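You operate a simulated robot arm through the tools that you are given. There is no shell and no other tool. Be economical: measure what you need, move in short steps, check, and stop when the job is done.

The job below is to be done with a simulated robot arm. You get a single attempt, and the scene is never put back.

Task
Tip the yellow mug's pellets into the glue pot and set 160.
Fine: lid and mug back, nothing spilt. Set down upright: yellow mug.

It is judged by the outcome, as a careful person would: the job done as asked, and still so three seconds after it is handed in. It fails if anything else is knocked over, pushed out of place, dropped, spilled or broken. Lids that push on must go on centred and level and be pressed home; caps that screw on are set level and turned clockwise until they are tight.

Robot
A 7-joint arm with a two-finger parallel gripper, fixed in place. Base frame: the origin is at the foot of the arm, x ahead of it, y to its left, z up. Lengths are in mm, angles in rad, forces in N, time in s.
Its first joint turns from -2.601 to 2.601 rad. Payload 3.43 kg.
The tool frame sits at the grasp point between the pads (the TCP): z along the fingers, y along the line on which they close. The tips reach 30 mm beyond it. Largest opening 94 mm; finger width 28, thickness 10; the body of the gripper, 50 by 96 mm, starts 55 mm behind the TCP.
Orientation is that of the tool frame in the base frame, as [roll, pitch, yaw] about the fixed x, y, z axes, in that order (R = Rz(yaw) Ry(pitch) Rx(roll)). With the fingers straight down and closing along the base's y, the tool's x points along the base's -x, its y along +y and its z along -z.

Tools
- The arm moves only by the tool arm_command. Its argument "commands" is a list of rows, each an object of numbers (a shift or turn left out is 0, a gripper value left out holds the last): "rx", "ry", "rz": the turn, a rotation vector about the base's x, y, z in units of 5 degrees (1.0 is 5 degrees); "tx", "ty", "tz": the shift along the base's x, y, z in units of 30 mm (1.0 is 30 mm); "gripper": the gripper command, from -1 (shut) to 1 (fully open), values between in proportion. In form: [{"rx": .., "ry": .., "rz": .., "tx": .., "ty": .., "tz": .., "gripper": ..}, ...]. A call has 1 to 10 rows; each row shifts and turns the commanded pose from where the row before left it. A call with a number of a shift or a turn outside -1 to 1 is refused whole. Each row takes 0.2 s and may step no farther than 50 mm and 0.15 rad from the row before; otherwise, or with a gripper value out of range, the whole call is refused. A pose out of reach is approached as far as the arm can. The call stops where the force on the tool passes 40 N (or 10 N more than at its start, if that is more) or the arm is blocked; 0.2 s more then pass. The fingers move at their own pace (about 45 mm/s each) and stop on an object; they squeeze with about 37 N. The grip force told is the motor's: it shows also when the fingers shut on nothing. Time passes only in rows, and 0.2 s behind the last, so rows that do not move let the fingers close. The reply holds the time, the measured pose of the TCP, the force on the tool along the base axes, the opening and the grip force, in the units named above and with some noise, with the torque about the TCP (base axes, N m) and any sound that the robot's microphone picked up.
- Cameras (640 x 400 px; columns grow to the right, rows downward): "scene" is fixed at [46.9, 492.8, 1447.5]; the picture's right is [0.56, -0.83, 0.00], its down [-0.39, -0.27, -0.88] and it looks along [0.73, 0.50, -0.47] (base axes); focal length 331 px, centre (320, 200). "wrist" rides on the gripper at [76, 14, -102] in the tool frame; the picture's right is [-0.18, 0.98, 0.00], its down [-0.75, -0.14, -0.64] and it looks along [-0.63, -0.12, 0.77] (tool axes); focal length 243 px, centre (320, 200). There is no depth. A picture from a camera that has moved, and an enlarged one, comes with that camera's place and axes in the base frame and with its lens. The place of the scene camera against the robot may be out by one fixed shift of up to 18 mm in any direction.
- camera(camera): a new picture of that camera. It takes no simulated time.
- zoom(camera, box): a new picture of the part [left, top, right, bottom] of that camera's present view, enlarged. It takes no simulated time.
- sign_off(): hands the job in; it is judged then, once.

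Go step by step. Nothing tells you positions but the pictures and the camera data: compare them with the known pose of the tool, close in by small moves and look again before you grip or let go. The budget is 120 turns and 84 pictures, counting those below and the enlarged ones. Unless the task says otherwise, let go and move clear before handing in, and close with one line.

The tools are called as a command line: name --argument value ..., lists and objects as JSON in quotes. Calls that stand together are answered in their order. arm_command: Moves the arm, as the interface text tells. Its arguments: {"type":"object","properties":{"commands":{"type":"array","items":{"type":"object","properties":{"rx":{"type":"number"},"ry":{"type":"number"},"rz":{"type":"number"},"tx":{"type":"number"},"ty":{"type":"number"},"tz":{"type":"number"},"gripper":{"type":"number"}}}}},"required":["commands"]} The other tools are called the same way: camera (camera) takes a picture; zoom (camera, box) takes an enlarged picture of a part of a camera's view; sign_off () hands the job in.

At the start:

```text
time: 0.0
tool_pos: [747.7, 645.5, 1230.0]
orientation: [-3.141, 0.0, 3.141]
contact_force: [-0.2, -0.4, -0.4]
torque: [-0.02, 0.01, -0.01]
finger_gap: 93.8
grasp_force: 0.0
```

scene: 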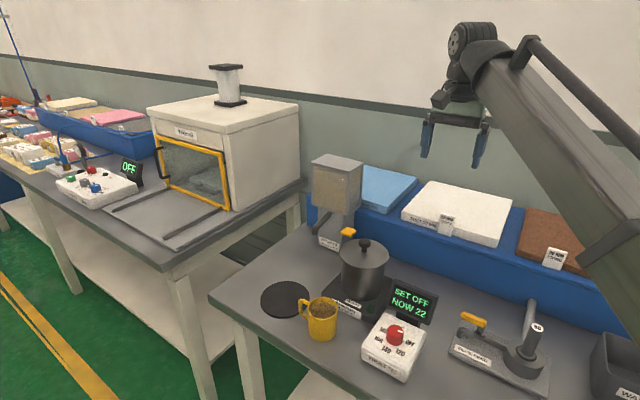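
wrist: 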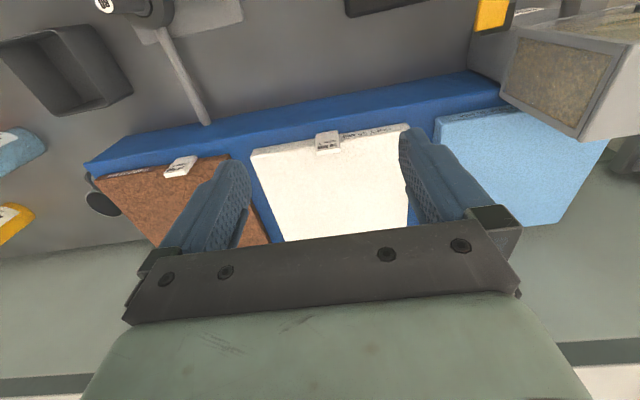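

I see the yellow mug of pellets, the lidded glue pot behind it, and a dial box with a display. I'll look at these closely first.

zoom --camera "scene" --box '[250, 220, 450, 390]'

zoom --camera "scene" --box '[340, 270, 440, 390]'

```text
2.35 times, centred on (350, 305) of scene
camera zoom: at [46.9, 492.8, 1447.5], right [0.56, -0.83, 0.0], down [-0.39, -0.27, -0.88], along [0.73, 0.5, -0.47], focal length 779 px, centre (249, -47)
```

zoom: 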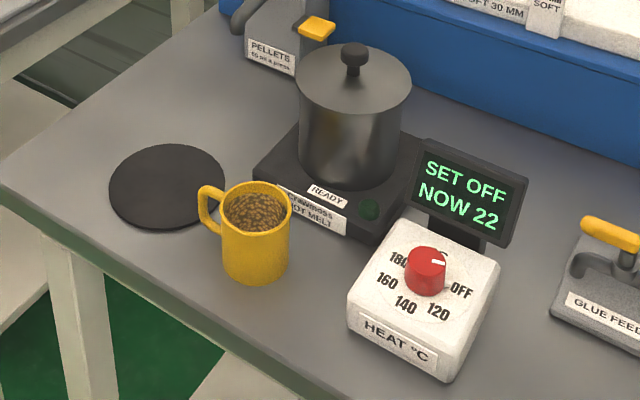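

```text
3.33 times, centred on (390, 330) of scene
camera zoom: at [46.9, 492.8, 1447.5], right [0.56, -0.83, 0.0], down [-0.39, -0.27, -0.88], along [0.73, 0.5, -0.47], focal length 1103 px, centre (87, -233)
```

zoom: 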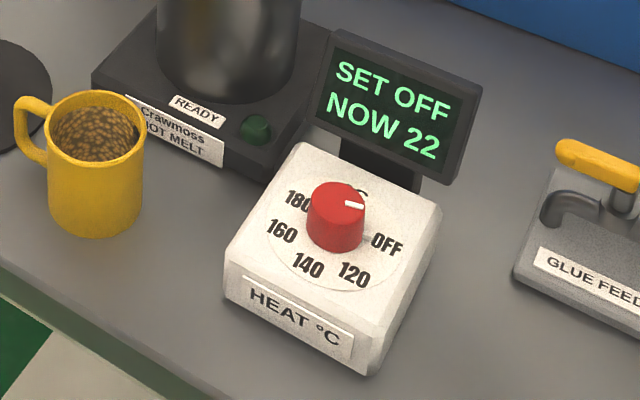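

The pot is a lidded pot on a hot-melt plate, and the dial has OFF/120/140/160/180. I'll swing the wrist camera round to view the work area and fix the positions.

arm_command --commands '[{"tx": -1, "ty": -0.25, "rz": 1}, {"tx": -1, "ty": -0.25, "rz": 1}, {"tx": -1, "ty": -0.25, "rz": 1}, {"tx": -1, "ty": -0.25, "rz": 1}, {"tx": -1, "ty": -0.25, "rz": 1}, {"tx": -1, "ty": -0.25, "rz": 1}, {"tx": -1, "ty": -0.25, "rz": 1}, {"tx": -1, "ty": -0.25, "rz": 1}, {"tx": -1, "ty": -0.25, "rz": 1}, {"tx": -1, "ty": -0.25, "rz": 1}]'

camera --camera "wrist"

```text
time: 1.9
tool_pos: [523.5, 607.2, 1172.8]
orientation: [3.139, 0.021, -2.439]
contact_force: [0.8, 0.5, -1.5]
torque: [0.04, -0.01, 0.05]
finger_gap: 94.2
grasp_force: 0.0
out of reach, approached as far as the arm can: row 3, 4, 5, 6, 7, 8, 9
stopped in row 9: the force on the tool passed its limit at 50 N (the readings are from after the stop); the commanded pose is now the measured one
```

```text
79 pictures are left
camera wrist: at [456.1, 568.1, 1272.1], right [-0.49, 0.87, 0.01], down [0.66, 0.37, 0.66], along [0.57, 0.33, -0.75], focal length 243 px, centre (320, 200)
```

wrist: 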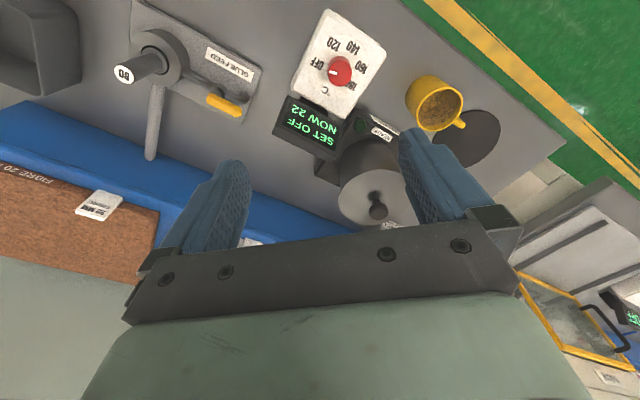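

The view is good: mug about (480,780), pot about (627,765), dial about (510,630). I'll enlarge to refine these.

zoom --camera "wrist" --box '[270, 0, 530, 240]'

```text
1.67 times, centred on (400, 120) of wrist
camera zoom: at [456.1, 568.1, 1272.1], right [-0.49, 0.87, 0.01], down [0.66, 0.37, 0.66], along [0.57, 0.33, -0.75], focal length 404 px, centre (187, 333)
```

zoom: 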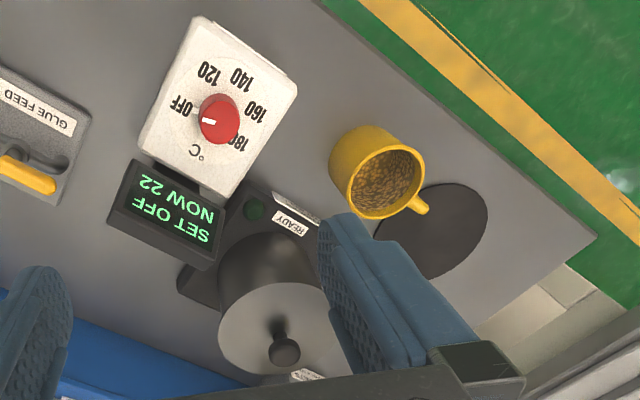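

Mug is roughly 65 mm wide, and the table is at about z 850. Next I move above the pot's knob, staying high, to check reach and look again.

arm_command --commands '[{"tx": 0.5, "ty": 0.8, "tz": -0.4, "rz": 0.4}, {"tx": 0.5, "ty": 0.8, "tz": -0.4, "rz": 0.4}, {"tx": 0.5, "ty": 0.8, "tz": -0.4, "rz": 0.4}, {"tx": 0.5, "ty": 0.8, "tz": -0.4, "rz": 0.4}, {"tx": 0.5, "ty": 0.8, "tz": -0.4, "rz": 0.4}]'

camera --camera "wrist"

camera --camera "scene"

```text
time: 3.1
tool_pos: [597.3, 727.6, 1112.3]
orientation: [3.138, 0.019, -2.265]
contact_force: [0.4, -1.1, 0.8]
torque: [-0.01, -0.03, 0.04]
finger_gap: 94.0
grasp_force: 0.1
```

```text
77 pictures are left
camera wrist: at [538.4, 676.5, 1211.5], right [-0.64, 0.77, 0.01], down [0.58, 0.48, 0.66], along [0.5, 0.42, -0.75], focal length 243 px, centre (320, 200)
```

wrist: 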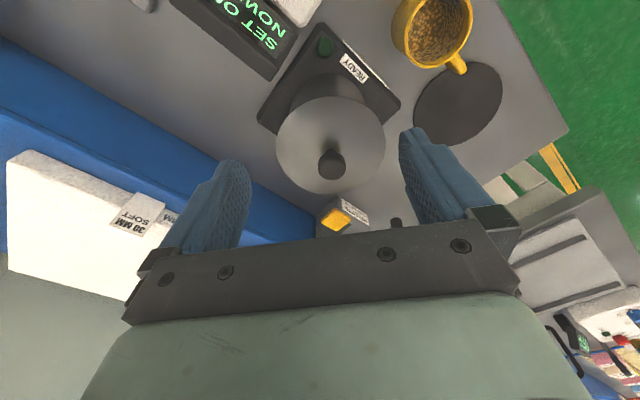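

```text
76 pictures are left
```

scene: 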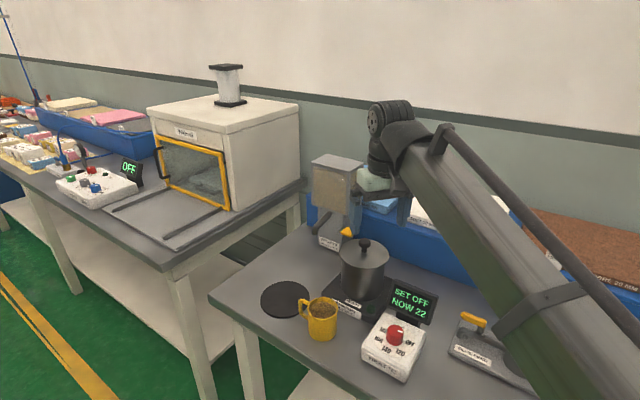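

Knob is near (626,763,~1018) and within reach. I'll centre over it, level the tool, and look again from closer.

arm_command --commands '[{"tx": 0.47, "ty": 0.6, "tz": -0.6, "rx": -0.167, "ry": 0.139}, {"tx": 0.47, "ty": 0.6, "tz": -0.6}, {"tz": -0.3}]'

camera --camera "wrist"

zoom --camera "scene" --box '[290, 140, 450, 300]'

```text
time: 3.9
tool_pos: [625.8, 762.7, 1067.4]
orientation: [3.139, 0.0, -2.266]
contact_force: [-0.7, 0.7, 0.1]
torque: [0.02, 0.01, 0.0]
finger_gap: 94.4
grasp_force: 0.0
```

```text
75 pictures are left
camera wrist: at [568.0, 713.7, 1167.9], right [-0.64, 0.77, 0.0], down [0.59, 0.49, 0.64], along [0.49, 0.41, -0.77], focal length 243 px, centre (320, 200)
```

wrist: 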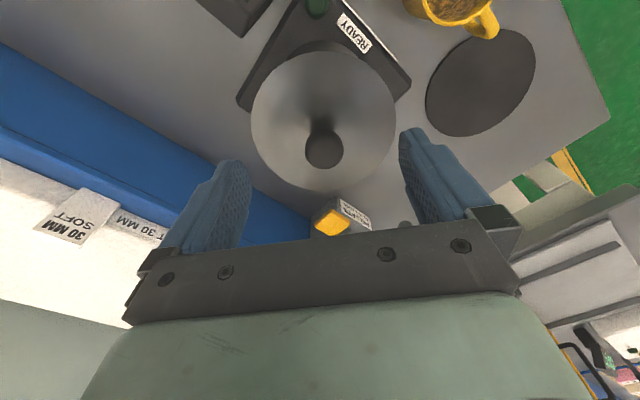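

```text
2.50 times, centred on (370, 220) of scene
camera zoom: at [46.9, 492.8, 1447.5], right [0.56, -0.83, 0.0], down [-0.39, -0.27, -0.88], along [0.73, 0.5, -0.47], focal length 827 px, centre (195, 150)
```

zoom: 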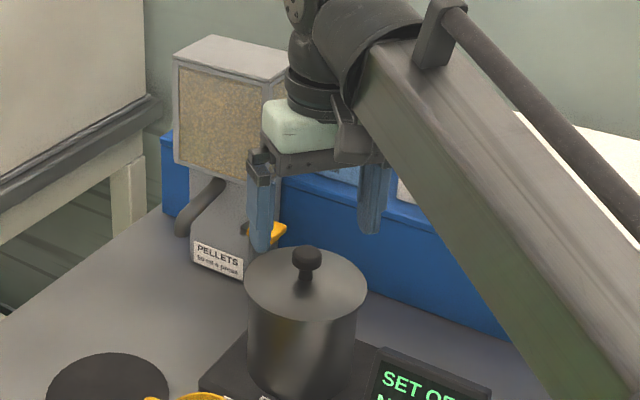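

The tool axis is nearly over the knob. I'll shift slightly and go down 22 mm, with the tips still above lid level, then look again.

arm_command --commands '[{"tx": 0.03, "ty": 0.1, "tz": -0.75}]'

camera --camera "wrist"

zoom --camera "scene" --box '[320, 180, 420, 280]'

```text
time: 4.3
tool_pos: [627.2, 765.1, 1044.7]
orientation: [3.139, 0.0, -2.265]
contact_force: [-0.1, 0.2, -0.1]
torque: [0.01, -0.02, 0.02]
finger_gap: 94.3
grasp_force: 0.1
```

```text
73 pictures are left
camera wrist: at [568.7, 716.7, 1145.7], right [-0.64, 0.77, 0.0], down [0.59, 0.49, 0.64], along [0.49, 0.41, -0.77], focal length 243 px, centre (320, 200)
```

wrist: 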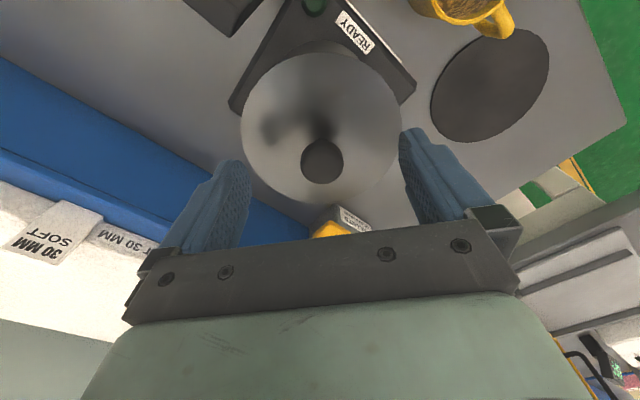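

```text
4.00 times, centred on (370, 230) of scene
camera zoom: at [46.9, 492.8, 1447.5], right [0.56, -0.83, 0.0], down [-0.39, -0.27, -0.88], along [0.73, 0.5, -0.47], focal length 1324 px, centre (120, 80)
```

zoom: 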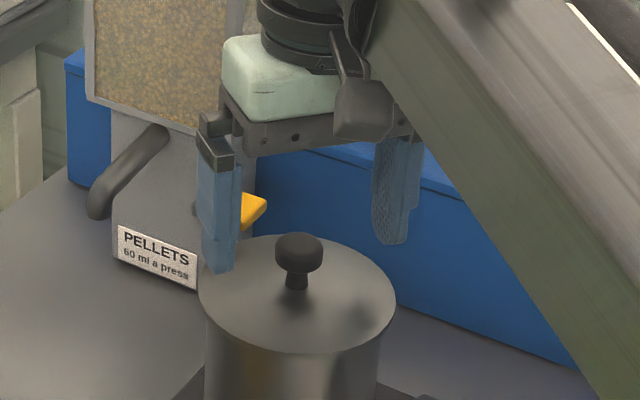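

The knob centre is on the tool axis at about z 1016 and the lid surface at about 993. I'll go down to 1030 and close.

arm_command --commands '[{"tz": -0.49}, {"gripper": -1}, {"gripper": -1}, {"gripper": -1}, {"gripper": -1}, {"gripper": -1}, {"gripper": -1}]'

zoom --camera "scene" --box '[320, 180, 420, 280]'

```text
time: 5.9
tool_pos: [627.1, 766.2, 1028.8]
orientation: [3.138, 0.0, -2.266]
contact_force: [0.7, 0.9, 0.2]
torque: [-0.07, -0.05, 0.0]
finger_gap: 24.0
grasp_force: 37.0
```

```text
4.00 times, centred on (370, 230) of scene
camera zoom: at [46.9, 492.8, 1447.5], right [0.56, -0.83, 0.0], down [-0.39, -0.27, -0.88], along [0.73, 0.5, -0.47], focal length 1324 px, centre (120, 80)
```

zoom: 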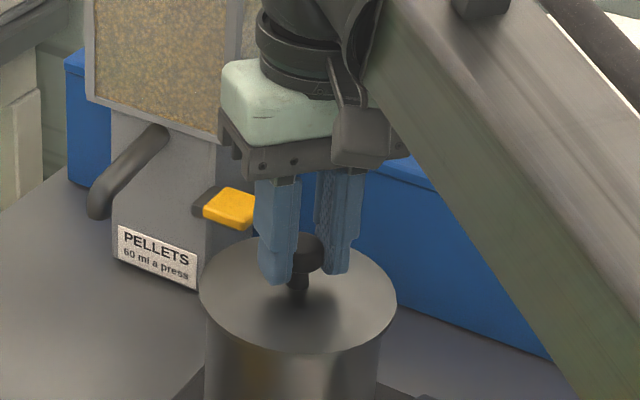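

The knob is held (24 mm). I lift straight up.

arm_command --commands '[{"tz": 0.2}, {"tz": 0.3}, {"tz": 0.5}, {"tz": 0.8}, {"tz": 0.8}]'

camera --camera "scene"

camera --camera "wrist"

```text
time: 7.1
tool_pos: [627.3, 765.9, 1108.6]
orientation: [3.137, 0.001, -2.264]
contact_force: [-0.2, 0.2, -1.2]
torque: [0.01, -0.02, 0.01]
finger_gap: 24.1
grasp_force: 36.8
```

```text
70 pictures are left
```

scene: 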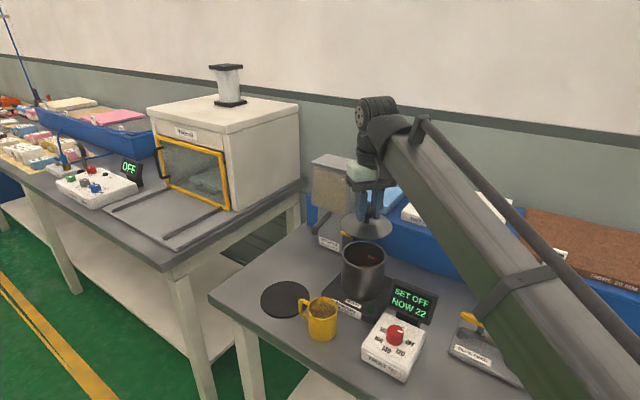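

```text
69 pictures are left
camera wrist: at [569.4, 717.3, 1209.7], right [-0.64, 0.77, 0.0], down [0.59, 0.49, 0.64], along [0.49, 0.41, -0.77], focal length 243 px, centre (320, 200)
```

wrist: 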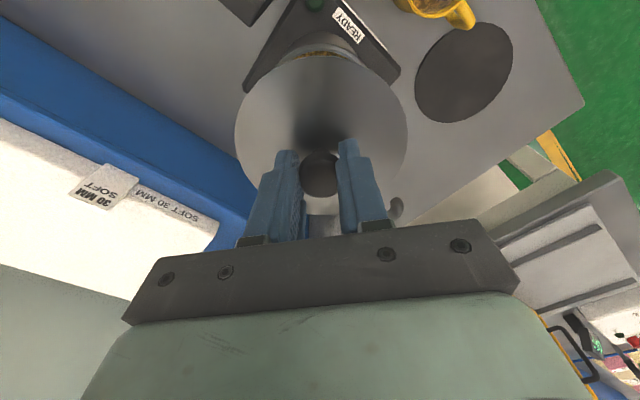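

The lid is off and level. The mat at about (505,915) is its natural rest, so I carry the lid over there high and see whether reach allows it.

arm_command --commands '[{"tx": -0.68, "ty": 0.82, "tz": -0.1, "rz": 0.36}, {"tx": -0.68, "ty": 0.82, "tz": -0.1, "rz": 0.36}, {"tx": -0.68, "ty": 0.82, "tz": -0.3, "rz": 0.36}, {"tx": -0.68, "ty": 0.82, "tz": -0.5, "rz": 0.36}, {"tx": -0.68, "ty": 0.82, "tz": -0.5, "rz": 0.36}, {"tx": -0.68, "ty": 0.82, "tz": -0.5, "rz": 0.36}]'

camera --camera "wrist"

camera --camera "scene"

```text
time: 8.5
tool_pos: [506.7, 912.1, 1048.4]
orientation: [3.14, 0.002, -2.077]
contact_force: [-0.2, -0.5, -0.8]
torque: [0.02, 0.01, 0.04]
finger_gap: 23.9
grasp_force: 37.0
```

```text
68 pictures are left
camera wrist: at [458.1, 854.1, 1149.6], right [-0.77, 0.64, 0.0], down [0.49, 0.59, 0.64], along [0.41, 0.5, -0.77], focal length 243 px, centre (320, 200)
```

wrist: 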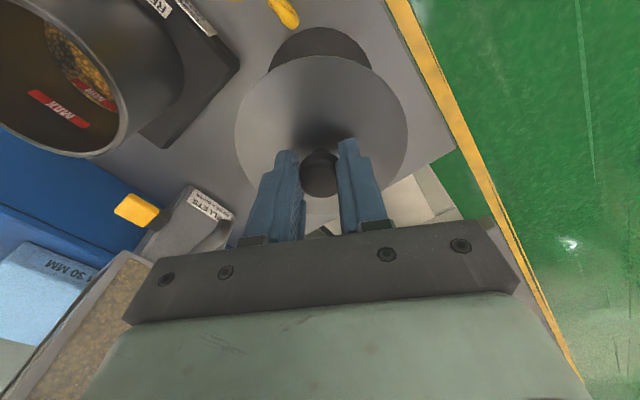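

```text
67 pictures are left
```

scene: 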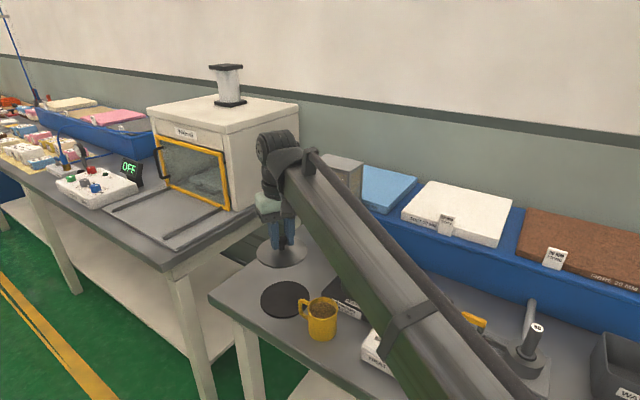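

The reach is fine. I'll lower to about 960 and check clearance to the mug handle and alignment with the mat.

arm_command --commands '[{"tz": -0.75}, {"tz": -0.75}, {"tz": -0.75}, {"tz": -0.7}]'

camera --camera "wrist"

zoom --camera "scene" --box '[230, 230, 370, 350]'

```text
time: 9.5
tool_pos: [505.6, 913.0, 960.5]
orientation: [3.138, 0.002, -2.076]
contact_force: [1.1, 0.4, -1.1]
torque: [-0.01, -0.01, 0.02]
finger_gap: 23.9
grasp_force: 37.0
```

```text
66 pictures are left
camera wrist: at [457.8, 854.3, 1061.2], right [-0.77, 0.64, 0.0], down [0.49, 0.59, 0.64], along [0.41, 0.5, -0.77], focal length 243 px, centre (320, 200)
```

wrist: 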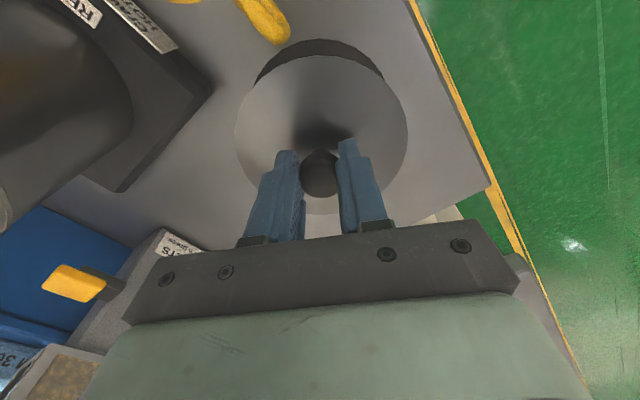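

```text
3.33 times, centred on (300, 290) of scene
camera zoom: at [46.9, 492.8, 1447.5], right [0.56, -0.83, 0.0], down [-0.39, -0.27, -0.88], along [0.73, 0.5, -0.47], focal length 1103 px, centre (387, -100)
```

zoom: 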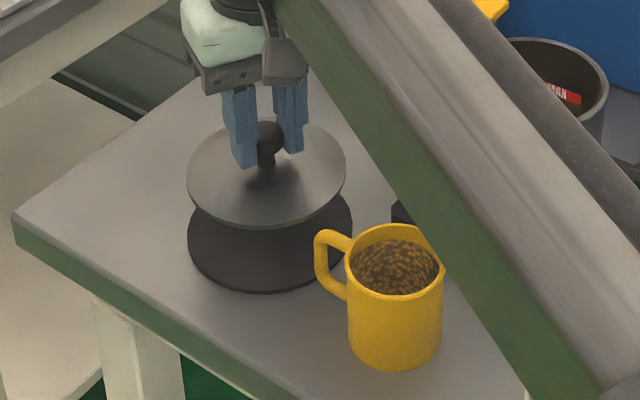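

Aligned with the mat. I lower in small steps until contact.

arm_command --commands '[{"tx": -0.05, "ty": -0.07, "tz": -0.6}, {"tz": -0.6}, {"tz": -0.2}, {"tz": -0.1}, {"tz": -0.1}]'

zoom --camera "scene" --box '[230, 230, 370, 350]'

```text
time: 10.7
tool_pos: [504.1, 911.6, 911.1]
orientation: [3.137, 0.002, -2.077]
contact_force: [0.6, -0.3, -1.2]
torque: [-0.02, -0.04, 0.01]
finger_gap: 24.0
grasp_force: 35.9
```

```text
3.33 times, centred on (300, 290) of scene
camera zoom: at [46.9, 492.8, 1447.5], right [0.56, -0.83, 0.0], down [-0.39, -0.27, -0.88], along [0.73, 0.5, -0.47], focal length 1103 px, centre (387, -100)
```

zoom: 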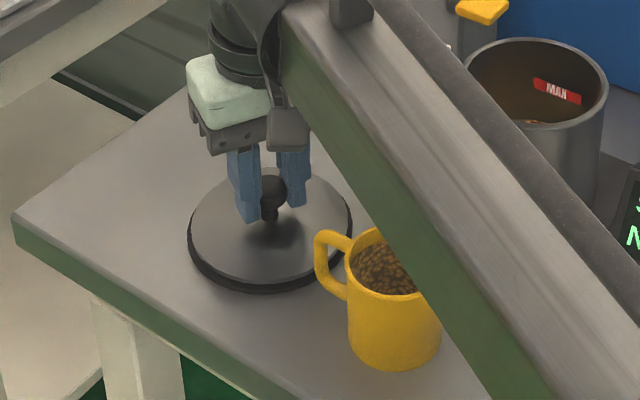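

About 10 mm left; I go on down in fine steps.

arm_command --commands '[{"tz": -0.08}, {"tz": -0.08}, {"tz": -0.06}, {"tz": -0.04}]'

```text
time: 11.7
tool_pos: [504.4, 912.9, 904.2]
orientation: [3.138, 0.001, -2.077]
contact_force: [-0.7, 0.1, -1.4]
torque: [0.01, 0.0, -0.02]
finger_gap: 24.1
grasp_force: 37.1
```

arm_command --commands '[{"tz": -0.04}, {"tz": -0.04}, {"tz": -0.04}]'

zoom --camera "scene" --box '[260, 250, 320, 320]'

```text
time: 12.5
tool_pos: [504.1, 911.8, 902.9]
orientation: [3.137, 0.007, -2.077]
contact_force: [-1.4, 2.0, 28.7]
torque: [0.13, -0.14, 0.11]
finger_gap: 24.3
grasp_force: 37.1
```

```text
5.71 times, centred on (290, 285) of scene
camera zoom: at [46.9, 492.8, 1447.5], right [0.56, -0.83, 0.0], down [-0.39, -0.27, -0.88], along [0.73, 0.5, -0.47], focal length 1891 px, centre (491, -286)
```

zoom: 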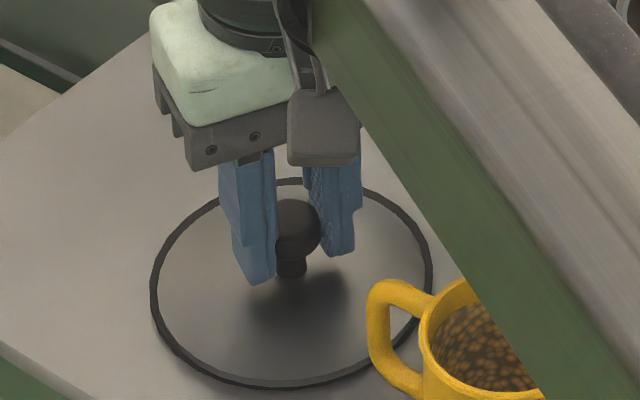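

Lid is seated on the mat (28.7 N contact). I release and rise.

arm_command --commands '[{"tz": 0.05, "gripper": 0.2}, {"gripper": 0.2}, {"gripper": 0.2}, {"tz": 0.4}, {"tz": 0.8}, {"tz": 1}, {"tz": 1}, {"tz": 1}]'

camera --camera "wrist"

camera --camera "scene"

```text
time: 14.3
tool_pos: [502.9, 912.1, 1027.6]
orientation: [3.139, 0.0, -2.076]
contact_force: [0.3, 0.1, -0.6]
torque: [0.0, 0.01, 0.01]
finger_gap: 56.4
grasp_force: 0.1
```

```text
62 pictures are left
camera wrist: at [456.1, 853.0, 1129.2], right [-0.77, 0.64, 0.0], down [0.49, 0.59, 0.64], along [0.41, 0.5, -0.77], focal length 243 px, centre (320, 200)
```

wrist: 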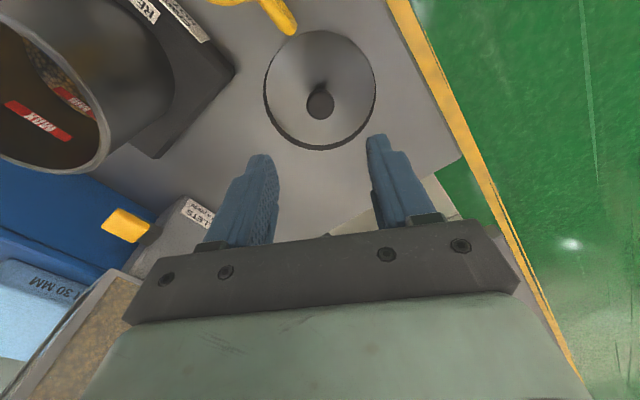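

```text
61 pictures are left
```

scene: 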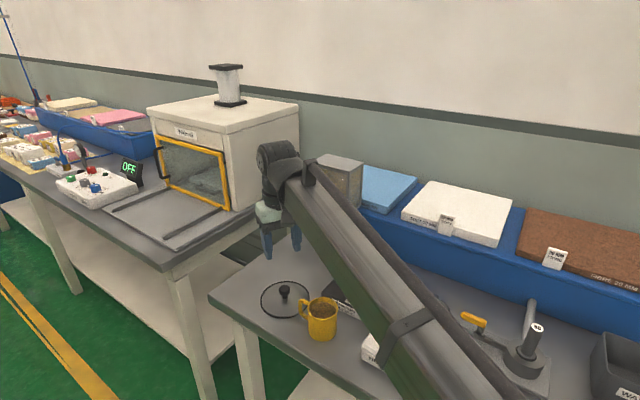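

Lid rests on the mat. Mug is about (480,789), rim z ≈ 925, handle towards +y. I'll back off and tilt the tool to 35° below horizontal, pointing at the mug radially, so I can grip its body and later roll it to pour.

arm_command --commands '[{"tx": -0.25, "ty": -0.7, "tz": 0.3, "rx": 0.875, "ry": -0.485, "gripper": 1}, {"tx": -0.25, "ty": -0.7, "tz": 0.2, "rx": 0.875, "ry": -0.485}, {"tx": -0.25, "ty": -0.7, "rx": 0.875, "ry": -0.485}, {"tx": -0.25, "ty": -0.7, "rx": 0.875, "ry": -0.485}, {"tx": -0.25, "ty": -0.7, "rx": 0.875, "ry": -0.485}, {"tx": -0.25, "ty": -0.7, "rx": 0.875, "ry": -0.485}, {"tx": -0.25, "ty": -0.7, "rx": 0.875, "ry": -0.485}, {"tx": -0.25, "ty": -0.7, "rx": 0.875, "ry": -0.485}]'

camera --camera "scene"

```text
time: 16.1
tool_pos: [442.6, 743.0, 1041.8]
orientation: [3.137, 0.7, -2.078]
contact_force: [-0.2, -0.2, -0.5]
torque: [-0.03, 0.01, 0.01]
finger_gap: 93.9
grasp_force: 0.1
```

```text
60 pictures are left
```

scene: 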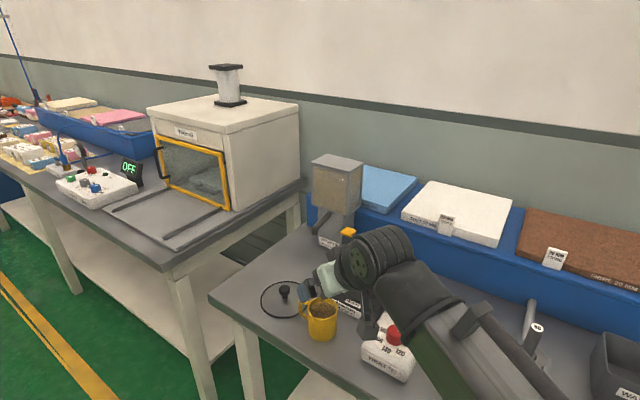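

arm_command --commands '[{"tx": -0.25, "ty": -0.68, "tz": -0.4, "rx": 0.875, "ry": -0.485}, {"tx": -0.25, "ty": -0.68, "tz": -0.6, "rx": 0.875, "ry": -0.485}, {"tx": -0.25, "ty": -0.68, "tz": -0.8, "rx": 0.875, "ry": -0.485}]'

camera --camera "wrist"

camera --camera "scene"

```text
time: 16.9
tool_pos: [420.8, 681.0, 988.2]
orientation: [3.137, 0.963, -2.079]
contact_force: [0.6, 0.8, 0.4]
torque: [0.0, -0.04, 0.02]
finger_gap: 93.9
grasp_force: 0.0
```

```text
59 pictures are left
camera wrist: at [348.0, 577.3, 983.3], right [-0.81, 0.57, 0.15], down [0.08, -0.15, 0.98], along [0.58, 0.81, 0.08], focal length 243 px, centre (320, 200)
```

wrist: 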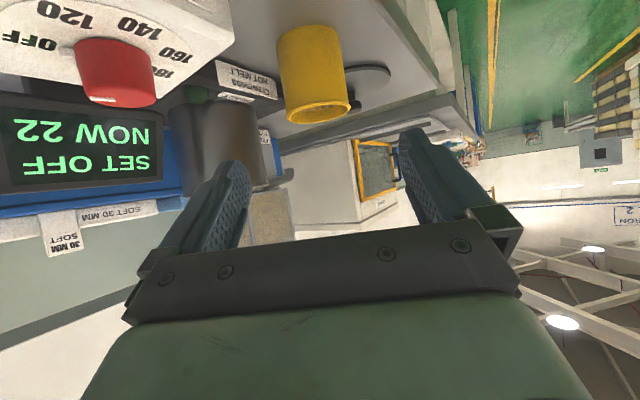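

```text
58 pictures are left
```

scene: 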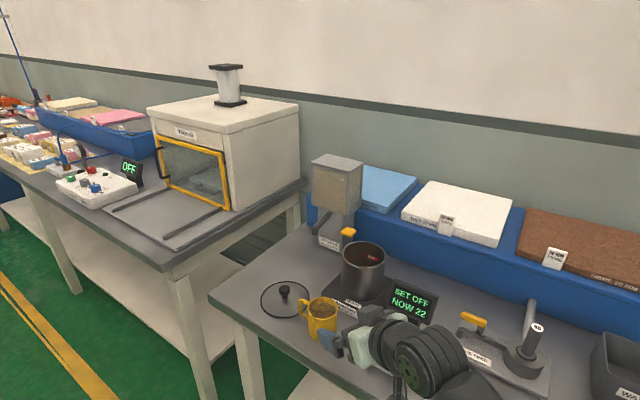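

Mug is straight ahead, about 5 mm to the right of my line. I correct, advance 90 mm along the tool axis, then check.

arm_command --commands '[{"tx": 0.54, "ty": 0.636, "tz": -0.6}, {"tx": 0.397, "ty": 0.716, "tz": -0.6}, {"tx": 0.397, "ty": 0.716, "tz": -0.6}]'

camera --camera "wrist"

zoom --camera "scene" --box '[260, 250, 440, 390]'

```text
time: 17.7
tool_pos: [459.9, 744.3, 934.8]
orientation: [3.136, 0.962, -2.077]
contact_force: [0.1, -0.2, 0.2]
torque: [0.01, -0.02, -0.02]
finger_gap: 93.8
grasp_force: 0.1
```

```text
57 pictures are left
camera wrist: at [388.5, 640.5, 929.5], right [-0.81, 0.57, 0.15], down [0.08, -0.15, 0.98], along [0.58, 0.81, 0.08], focal length 243 px, centre (320, 200)
```

wrist: 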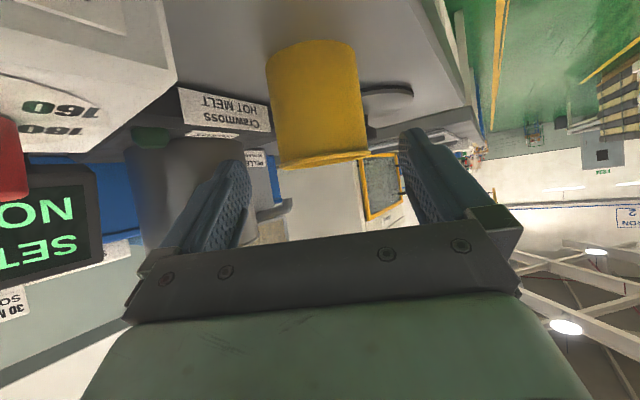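

```text
2.86 times, centred on (350, 320) of scene
camera zoom: at [46.9, 492.8, 1447.5], right [0.56, -0.83, 0.0], down [-0.39, -0.27, -0.88], along [0.73, 0.5, -0.47], focal length 946 px, centre (234, -143)
```

zoom: 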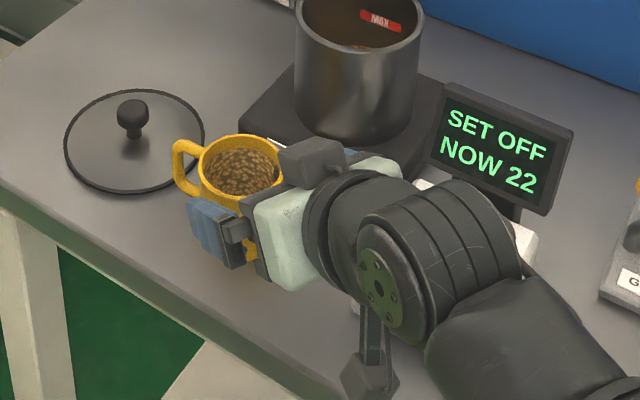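

Alignment is within 2 mm. I go the last stretch so the pads straddle the mug at z ≈ 893.

arm_command --commands '[{"tx": 0.42, "ty": 0.7, "tz": -0.7}, {"tx": 0.42, "ty": 0.7, "tz": -0.7}]'

camera --camera "wrist"

zoom --camera "scene" --box '[260, 250, 440, 390]'

```text
time: 18.3
tool_pos: [486.8, 787.3, 893.4]
orientation: [3.136, 0.962, -2.079]
contact_force: [-0.8, 0.2, -0.4]
torque: [0.0, -0.04, -0.01]
finger_gap: 94.1
grasp_force: 0.0
```

```text
55 pictures are left
camera wrist: at [414.0, 682.8, 887.8], right [-0.81, 0.57, 0.15], down [0.08, -0.15, 0.98], along [0.58, 0.81, 0.08], focal length 243 px, centre (320, 200)
```

wrist: 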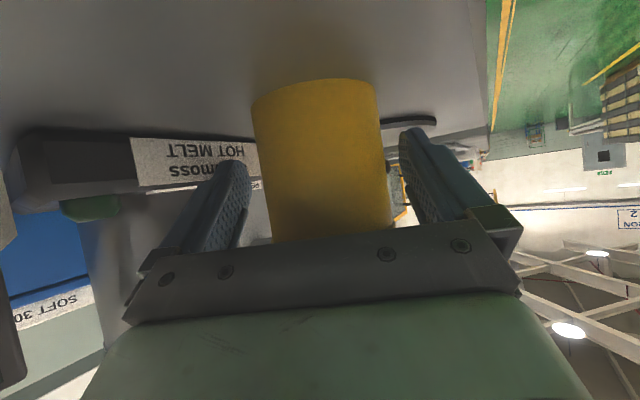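

```text
2.86 times, centred on (350, 320) of scene
camera zoom: at [46.9, 492.8, 1447.5], right [0.56, -0.83, 0.0], down [-0.39, -0.27, -0.88], along [0.73, 0.5, -0.47], focal length 946 px, centre (234, -143)
```

zoom: 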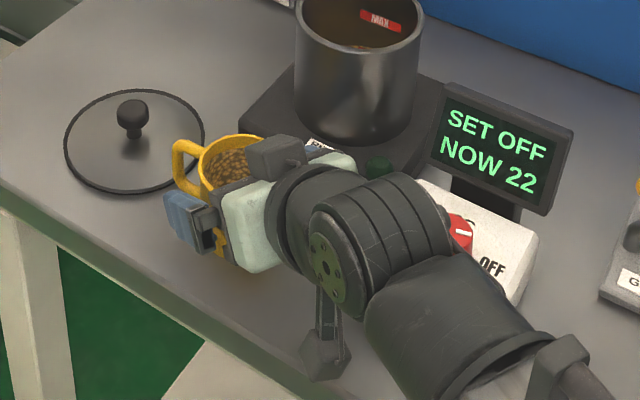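

Pads straddle the mug, centred. I close the gripper.

arm_command --commands '[{"gripper": -1}, {"gripper": -1}, {"gripper": -1}, {"gripper": -1}]'

camera --camera "wrist"

```text
time: 19.3
tool_pos: [486.6, 786.8, 892.7]
orientation: [3.136, 0.961, -2.077]
contact_force: [-0.3, -0.1, -0.3]
torque: [-0.04, -0.03, 0.01]
finger_gap: 63.9
grasp_force: 37.1
```

```text
53 pictures are left
camera wrist: at [413.8, 682.4, 888.0], right [-0.81, 0.57, 0.15], down [0.08, -0.15, 0.98], along [0.58, 0.81, 0.08], focal length 243 px, centre (320, 200)
```

wrist: 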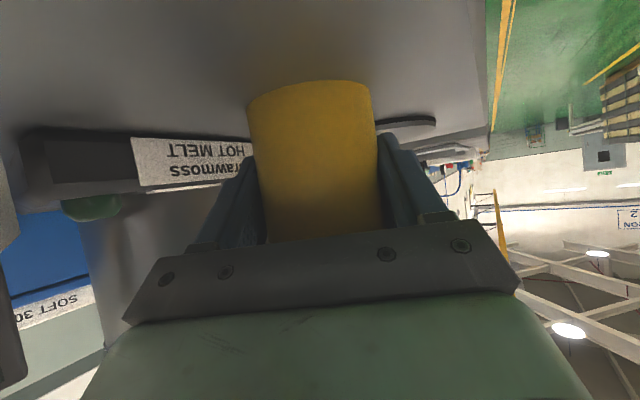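

Mug is held at 63.9 mm. I lift straight up, keeping it level.

arm_command --commands '[{"tz": 0.2}, {"tz": 0.4}, {"tz": 0.8}, {"tz": 1}, {"tz": 1}, {"tz": 1}, {"tz": 0.9}, {"tz": 0.7}, {"tz": 0.3}]'

zoom --camera "scene" --box '[240, 180, 460, 370]'

```text
time: 21.3
tool_pos: [486.2, 788.4, 1081.4]
orientation: [3.137, 0.961, -2.077]
contact_force: [-0.2, -0.2, -0.9]
torque: [-0.05, -0.05, 0.02]
finger_gap: 63.8
grasp_force: 36.6
```

```text
2.11 times, centred on (350, 275) of scene
camera zoom: at [46.9, 492.8, 1447.5], right [0.56, -0.83, 0.0], down [-0.39, -0.27, -0.88], along [0.73, 0.5, -0.47], focal length 697 px, centre (257, 42)
```

zoom: 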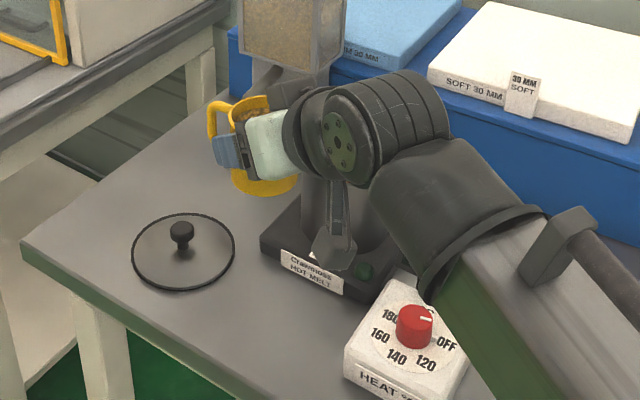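

Mug is lifted and level. I move it over the pot, offset so the pouring lip will be above the opening.

arm_command --commands '[{"tx": 0.4}, {"tx": 0.8}, {"tx": 0.8}, {"tx": 0.8}, {"tx": 0.8, "ty": -0.05}, {"tx": 0.5, "ty": -0.05}, {}]'

zoom --camera "scene" --box '[260, 170, 480, 350]'

camera --camera "wrist"

```text
time: 22.9
tool_pos: [609.0, 783.9, 1081.3]
orientation: [3.137, 0.962, -2.077]
contact_force: [0.7, -0.4, -1.5]
torque: [0.01, 0.0, 0.0]
finger_gap: 63.4
grasp_force: 37.2
```

```text
2.22 times, centred on (370, 260) of scene
camera zoom: at [46.9, 492.8, 1447.5], right [0.56, -0.83, 0.0], down [-0.39, -0.27, -0.88], along [0.73, 0.5, -0.47], focal length 735 px, centre (209, 67)
```

zoom: 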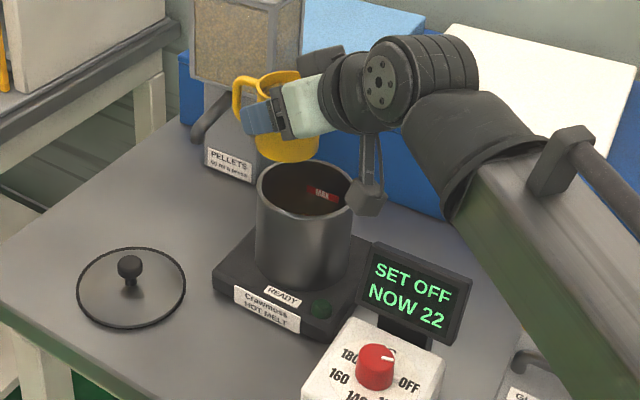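

```text
50 pictures are left
camera wrist: at [536.8, 679.4, 1076.6], right [-0.81, 0.57, 0.15], down [0.08, -0.15, 0.98], along [0.58, 0.81, 0.08], focal length 243 px, centre (320, 200)
```

wrist: 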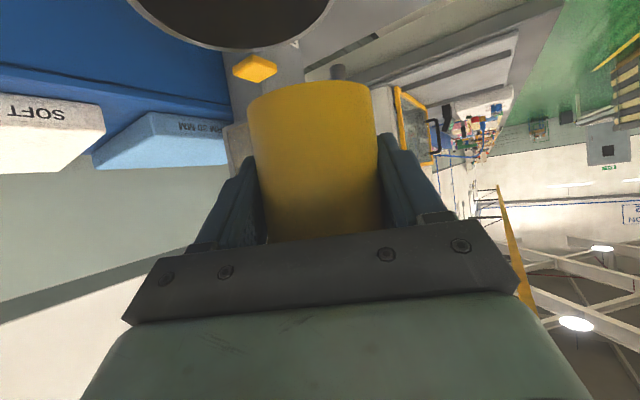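

Positions agree. I lower to about 1055, nudge left, then begin rolling the mug towards the pot.

arm_command --commands '[{"tx": -0.2, "ty": 0.11, "tz": -0.5}, {"tz": -0.37}, {"rx": 0.397, "ry": 0.717, "rz": -0.574}, {"rx": 0.397, "ry": 0.717, "rz": -0.574}, {"rx": 0.397, "ry": 0.717, "rz": -0.574}, {"rx": 0.397, "ry": 0.717, "rz": -0.574}, {"rx": 0.397, "ry": 0.717, "rz": -0.574}, {"rx": 0.397, "ry": 0.717, "rz": -0.574}]'

zoom --camera "scene" --box '[300, 190, 440, 310]'

```text
time: 24.7
tool_pos: [603.3, 787.2, 1055.8]
orientation: [2.512, 0.789, -2.869]
contact_force: [0.0, 0.0, -1.8]
torque: [-0.04, -0.02, 0.03]
finger_gap: 63.3
grasp_force: 37.2
```

```text
3.33 times, centred on (370, 250) of scene
camera zoom: at [46.9, 492.8, 1447.5], right [0.56, -0.83, 0.0], down [-0.39, -0.27, -0.88], along [0.73, 0.5, -0.47], focal length 1103 px, centre (153, 33)
```

zoom: 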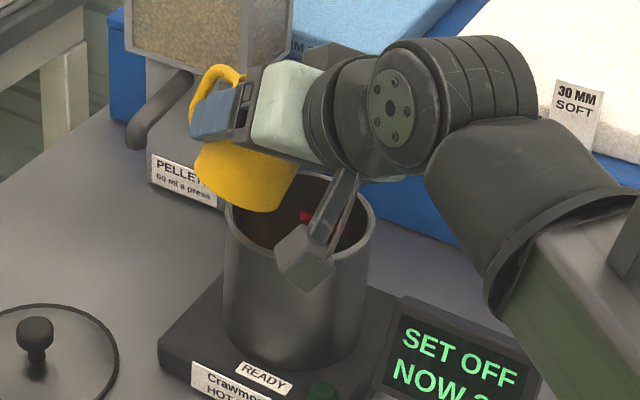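

arm_command --commands '[{"rx": 0.397, "ry": 0.717, "rz": -0.574}, {"rx": 0.397, "ry": 0.717, "rz": -0.574}, {"rx": 0.397, "ry": 0.717, "rz": -0.574}, {"rx": 0.397, "ry": 0.717, "rz": -0.574}, {"rx": 0.397, "ry": 0.717, "rz": -0.574}]'

zoom --camera "scene" --box '[300, 190, 440, 310]'

camera --camera "wrist"

```text
time: 25.9
tool_pos: [602.8, 786.7, 1055.2]
orientation: [2.272, 0.489, 3.012]
contact_force: [-0.2, -0.3, -1.4]
torque: [-0.07, 0.04, 0.0]
finger_gap: 63.5
grasp_force: 36.8
```

```text
3.33 times, centred on (370, 250) of scene
camera zoom: at [46.9, 492.8, 1447.5], right [0.56, -0.83, 0.0], down [-0.39, -0.27, -0.88], along [0.73, 0.5, -0.47], focal length 1103 px, centre (153, 33)
```

zoom: 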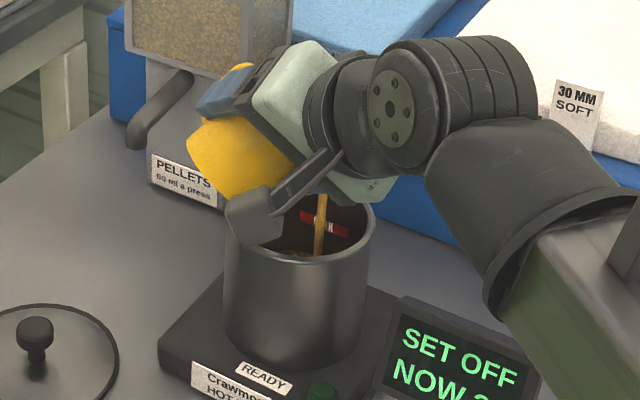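

```text
47 pictures are left
camera wrist: at [493.0, 732.2, 1086.6], right [-0.11, 0.65, 0.75], down [0.44, -0.64, 0.62], along [0.89, 0.4, -0.22], focal length 243 px, centre (320, 200)
```

wrist: 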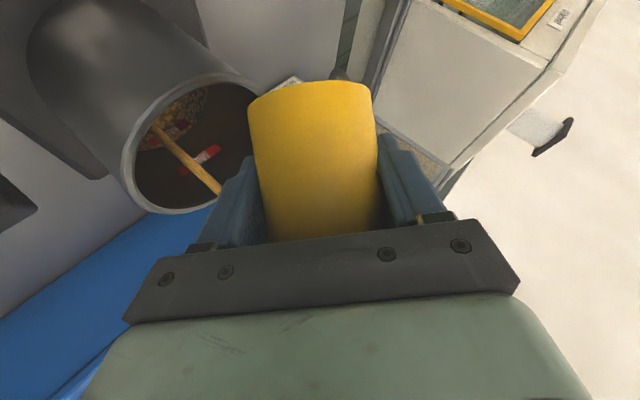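

Pellets stream cleanly into the pot. I continue slowly with pauses.

arm_command --commands '[{}, {}, {"rx": 0.397, "ry": 0.717, "rz": -0.574}, {}, {"rx": 0.397, "ry": 0.717, "rz": -0.574}, {}, {"rx": 0.397, "ry": 0.717, "rz": -0.574}, {}]'

zoom --camera "scene" --box '[300, 190, 440, 310]'

```text
time: 27.7
tool_pos: [602.6, 786.6, 1056.4]
orientation: [2.205, 0.284, 2.838]
contact_force: [0.2, 0.2, 0.6]
torque: [-0.02, 0.0, 0.02]
finger_gap: 63.5
grasp_force: 37.3
```

```text
3.33 times, centred on (370, 250) of scene
camera zoom: at [46.9, 492.8, 1447.5], right [0.56, -0.83, 0.0], down [-0.39, -0.27, -0.88], along [0.73, 0.5, -0.47], focal length 1103 px, centre (153, 33)
```

zoom: 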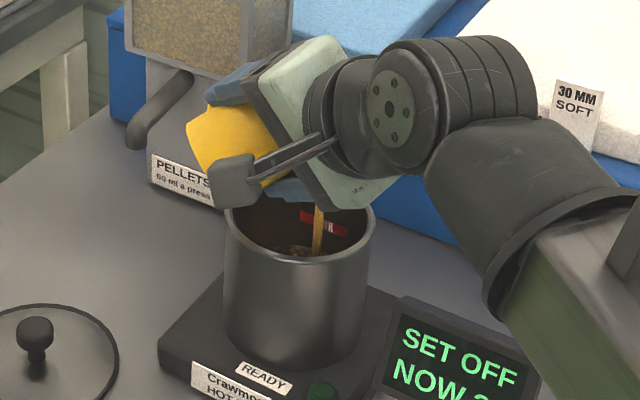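

arm_command --commands '[{}, {"rx": 0.397, "ry": 0.717, "rz": -0.574}, {}, {"rx": 0.397, "ry": 0.717, "rz": -0.574}, {}, {"rx": 0.397, "ry": 0.717, "rz": -0.574}, {}, {"rx": 0.397, "ry": 0.717, "rz": -0.574}, {}]'

zoom --camera "scene" --box '[300, 190, 440, 310]'

camera --camera "wrist"

```text
time: 29.7
tool_pos: [603.7, 786.1, 1055.7]
orientation: [2.175, -0.001, 2.633]
contact_force: [0.4, -0.1, -0.5]
torque: [-0.03, -0.03, -0.01]
finger_gap: 63.1
grasp_force: 37.2
```

```text
3.33 times, centred on (370, 250) of scene
camera zoom: at [46.9, 492.8, 1447.5], right [0.56, -0.83, 0.0], down [-0.39, -0.27, -0.88], along [0.73, 0.5, -0.47], focal length 1103 px, centre (153, 33)
```

zoom: 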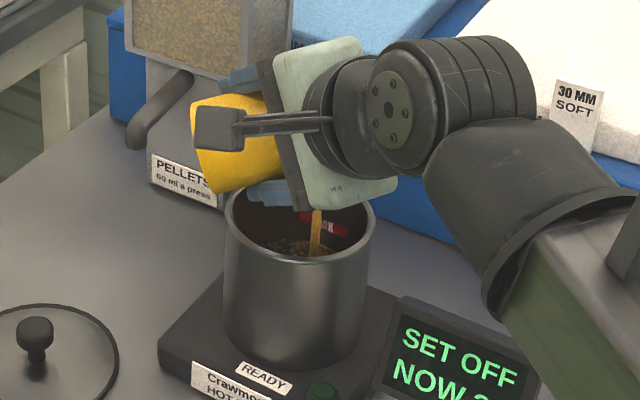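

```text
44 pictures are left
camera wrist: at [500.8, 758.3, 1124.4], right [0.43, 0.4, 0.81], down [0.36, -0.9, 0.25], along [0.83, 0.18, -0.53], focal length 243 px, centre (320, 200)
```

wrist: 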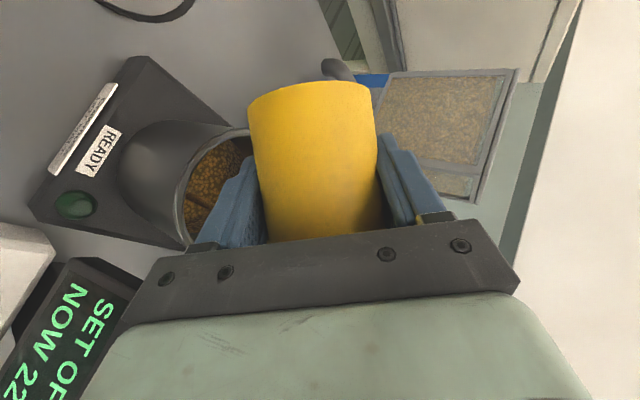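

arm_command --commands '[{}, {"rx": 0.397, "ry": 0.717, "rz": -0.574, "tx": 0.08, "ty": -0.02}, {"rx": 0.397, "ry": 0.717, "rz": -0.574, "tx": 0.08, "ty": -0.02}, {}, {"rx": 0.397, "ry": 0.717, "rz": -0.574, "tx": 0.08, "ty": -0.02}, {"rx": 0.397, "ry": 0.717, "rz": -0.574, "tx": 0.08, "ty": -0.02}, {}, {"rx": 0.397, "ry": 0.717, "rz": -0.574, "tx": 0.08, "ty": -0.02}, {"rx": 0.397, "ry": 0.717, "rz": -0.574, "tx": 0.08, "ty": -0.02}, {}]'

zoom --camera "scene" --box '[300, 190, 440, 310]'

```text
time: 31.9
tool_pos: [617.8, 783.2, 1054.3]
orientation: [2.246, -0.423, 2.311]
contact_force: [-0.6, -0.3, 0.0]
torque: [0.01, 0.0, -0.02]
finger_gap: 63.2
grasp_force: 36.6
```

```text
3.33 times, centred on (370, 250) of scene
camera zoom: at [46.9, 492.8, 1447.5], right [0.56, -0.83, 0.0], down [-0.39, -0.27, -0.88], along [0.73, 0.5, -0.47], focal length 1103 px, centre (153, 33)
```

zoom: 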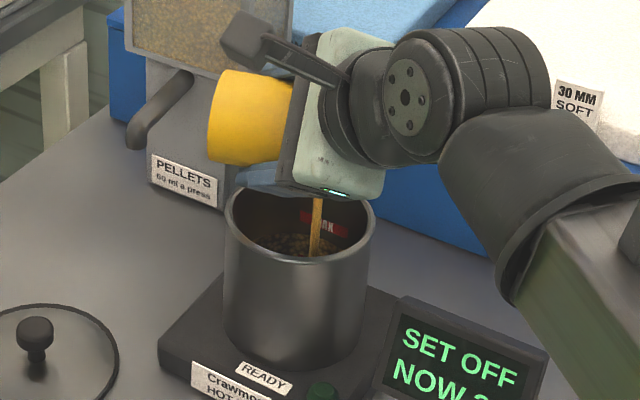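

Tilt is about 90° and it is still flowing into the pot. I now raise the tool axis to tip the mug further, rising slightly for clearance.

arm_command --commands '[{"tz": 0.15}, {"rx": 0.875, "ry": -0.485, "tz": 0.15}, {}, {"rx": 0.875, "ry": -0.485, "tz": 0.1}, {"rx": 0.875, "ry": -0.485}, {}, {"rx": 0.875, "ry": -0.485}, {"rx": 0.875, "ry": -0.485}, {}, {}]'

zoom --camera "scene" --box '[300, 190, 440, 310]'

camera --camera "wrist"

```text
time: 34.1
tool_pos: [618.7, 783.7, 1068.4]
orientation: [1.766, -0.517, 2.533]
contact_force: [-0.3, 0.1, -0.7]
torque: [-0.03, -0.02, 0.01]
finger_gap: 62.8
grasp_force: 36.7
```

```text
3.33 times, centred on (370, 250) of scene
camera zoom: at [46.9, 492.8, 1447.5], right [0.56, -0.83, 0.0], down [-0.39, -0.27, -0.88], along [0.73, 0.5, -0.47], focal length 1103 px, centre (153, 33)
```

zoom: 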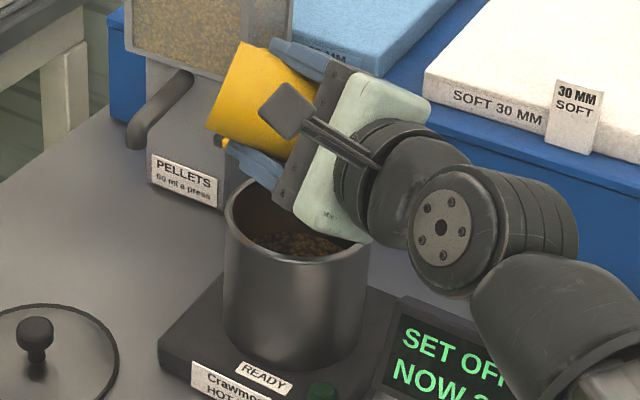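

```text
41 pictures are left
camera wrist: at [522.3, 732.2, 1133.6], right [0.63, -0.21, 0.75], down [0.16, -0.91, -0.38], along [0.76, 0.36, -0.54], focal length 243 px, centre (320, 200)
```

wrist: 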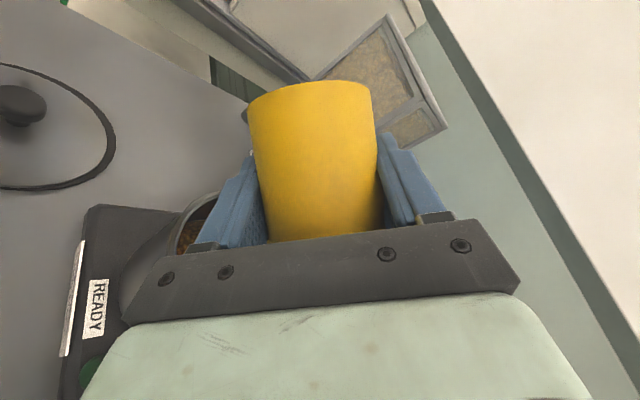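

arm_command --commands '[{"rx": 0.478, "ry": 0.862, "rz": -0.17}, {"rx": 0.478, "ry": 0.862, "rz": -0.17}, {"rx": 0.478, "ry": 0.862, "rz": -0.17}, {"rx": 0.478, "ry": 0.862, "rz": -0.17}, {}, {}, {}, {}, {}]'

zoom --camera "scene" --box '[300, 190, 440, 310]'

camera --camera "wrist"

```text
time: 36.1
tool_pos: [617.9, 784.8, 1066.7]
orientation: [1.835, -0.856, 2.427]
contact_force: [0.4, -0.2, -0.7]
torque: [-0.02, -0.03, -0.02]
finger_gap: 62.9
grasp_force: 37.1
```

```text
3.33 times, centred on (370, 250) of scene
camera zoom: at [46.9, 492.8, 1447.5], right [0.56, -0.83, 0.0], down [-0.39, -0.27, -0.88], along [0.73, 0.5, -0.47], focal length 1103 px, centre (153, 33)
```

zoom: 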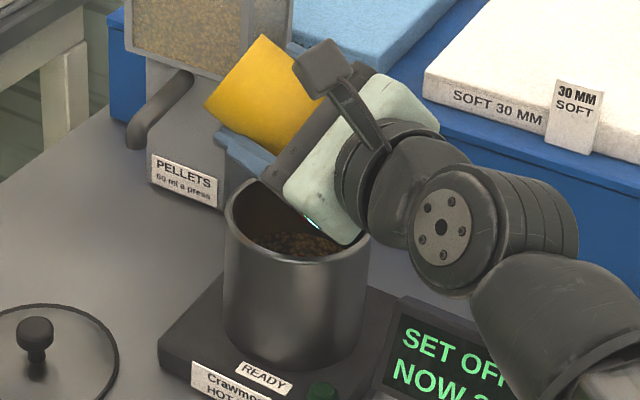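

```text
39 pictures are left
camera wrist: at [542.0, 724.6, 1150.5], right [0.8, -0.35, 0.48], down [-0.04, -0.84, -0.55], along [0.6, 0.42, -0.68], focal length 243 px, centre (320, 200)
```

wrist: 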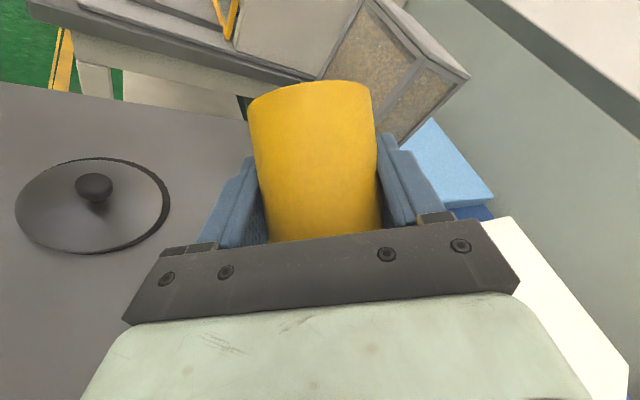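

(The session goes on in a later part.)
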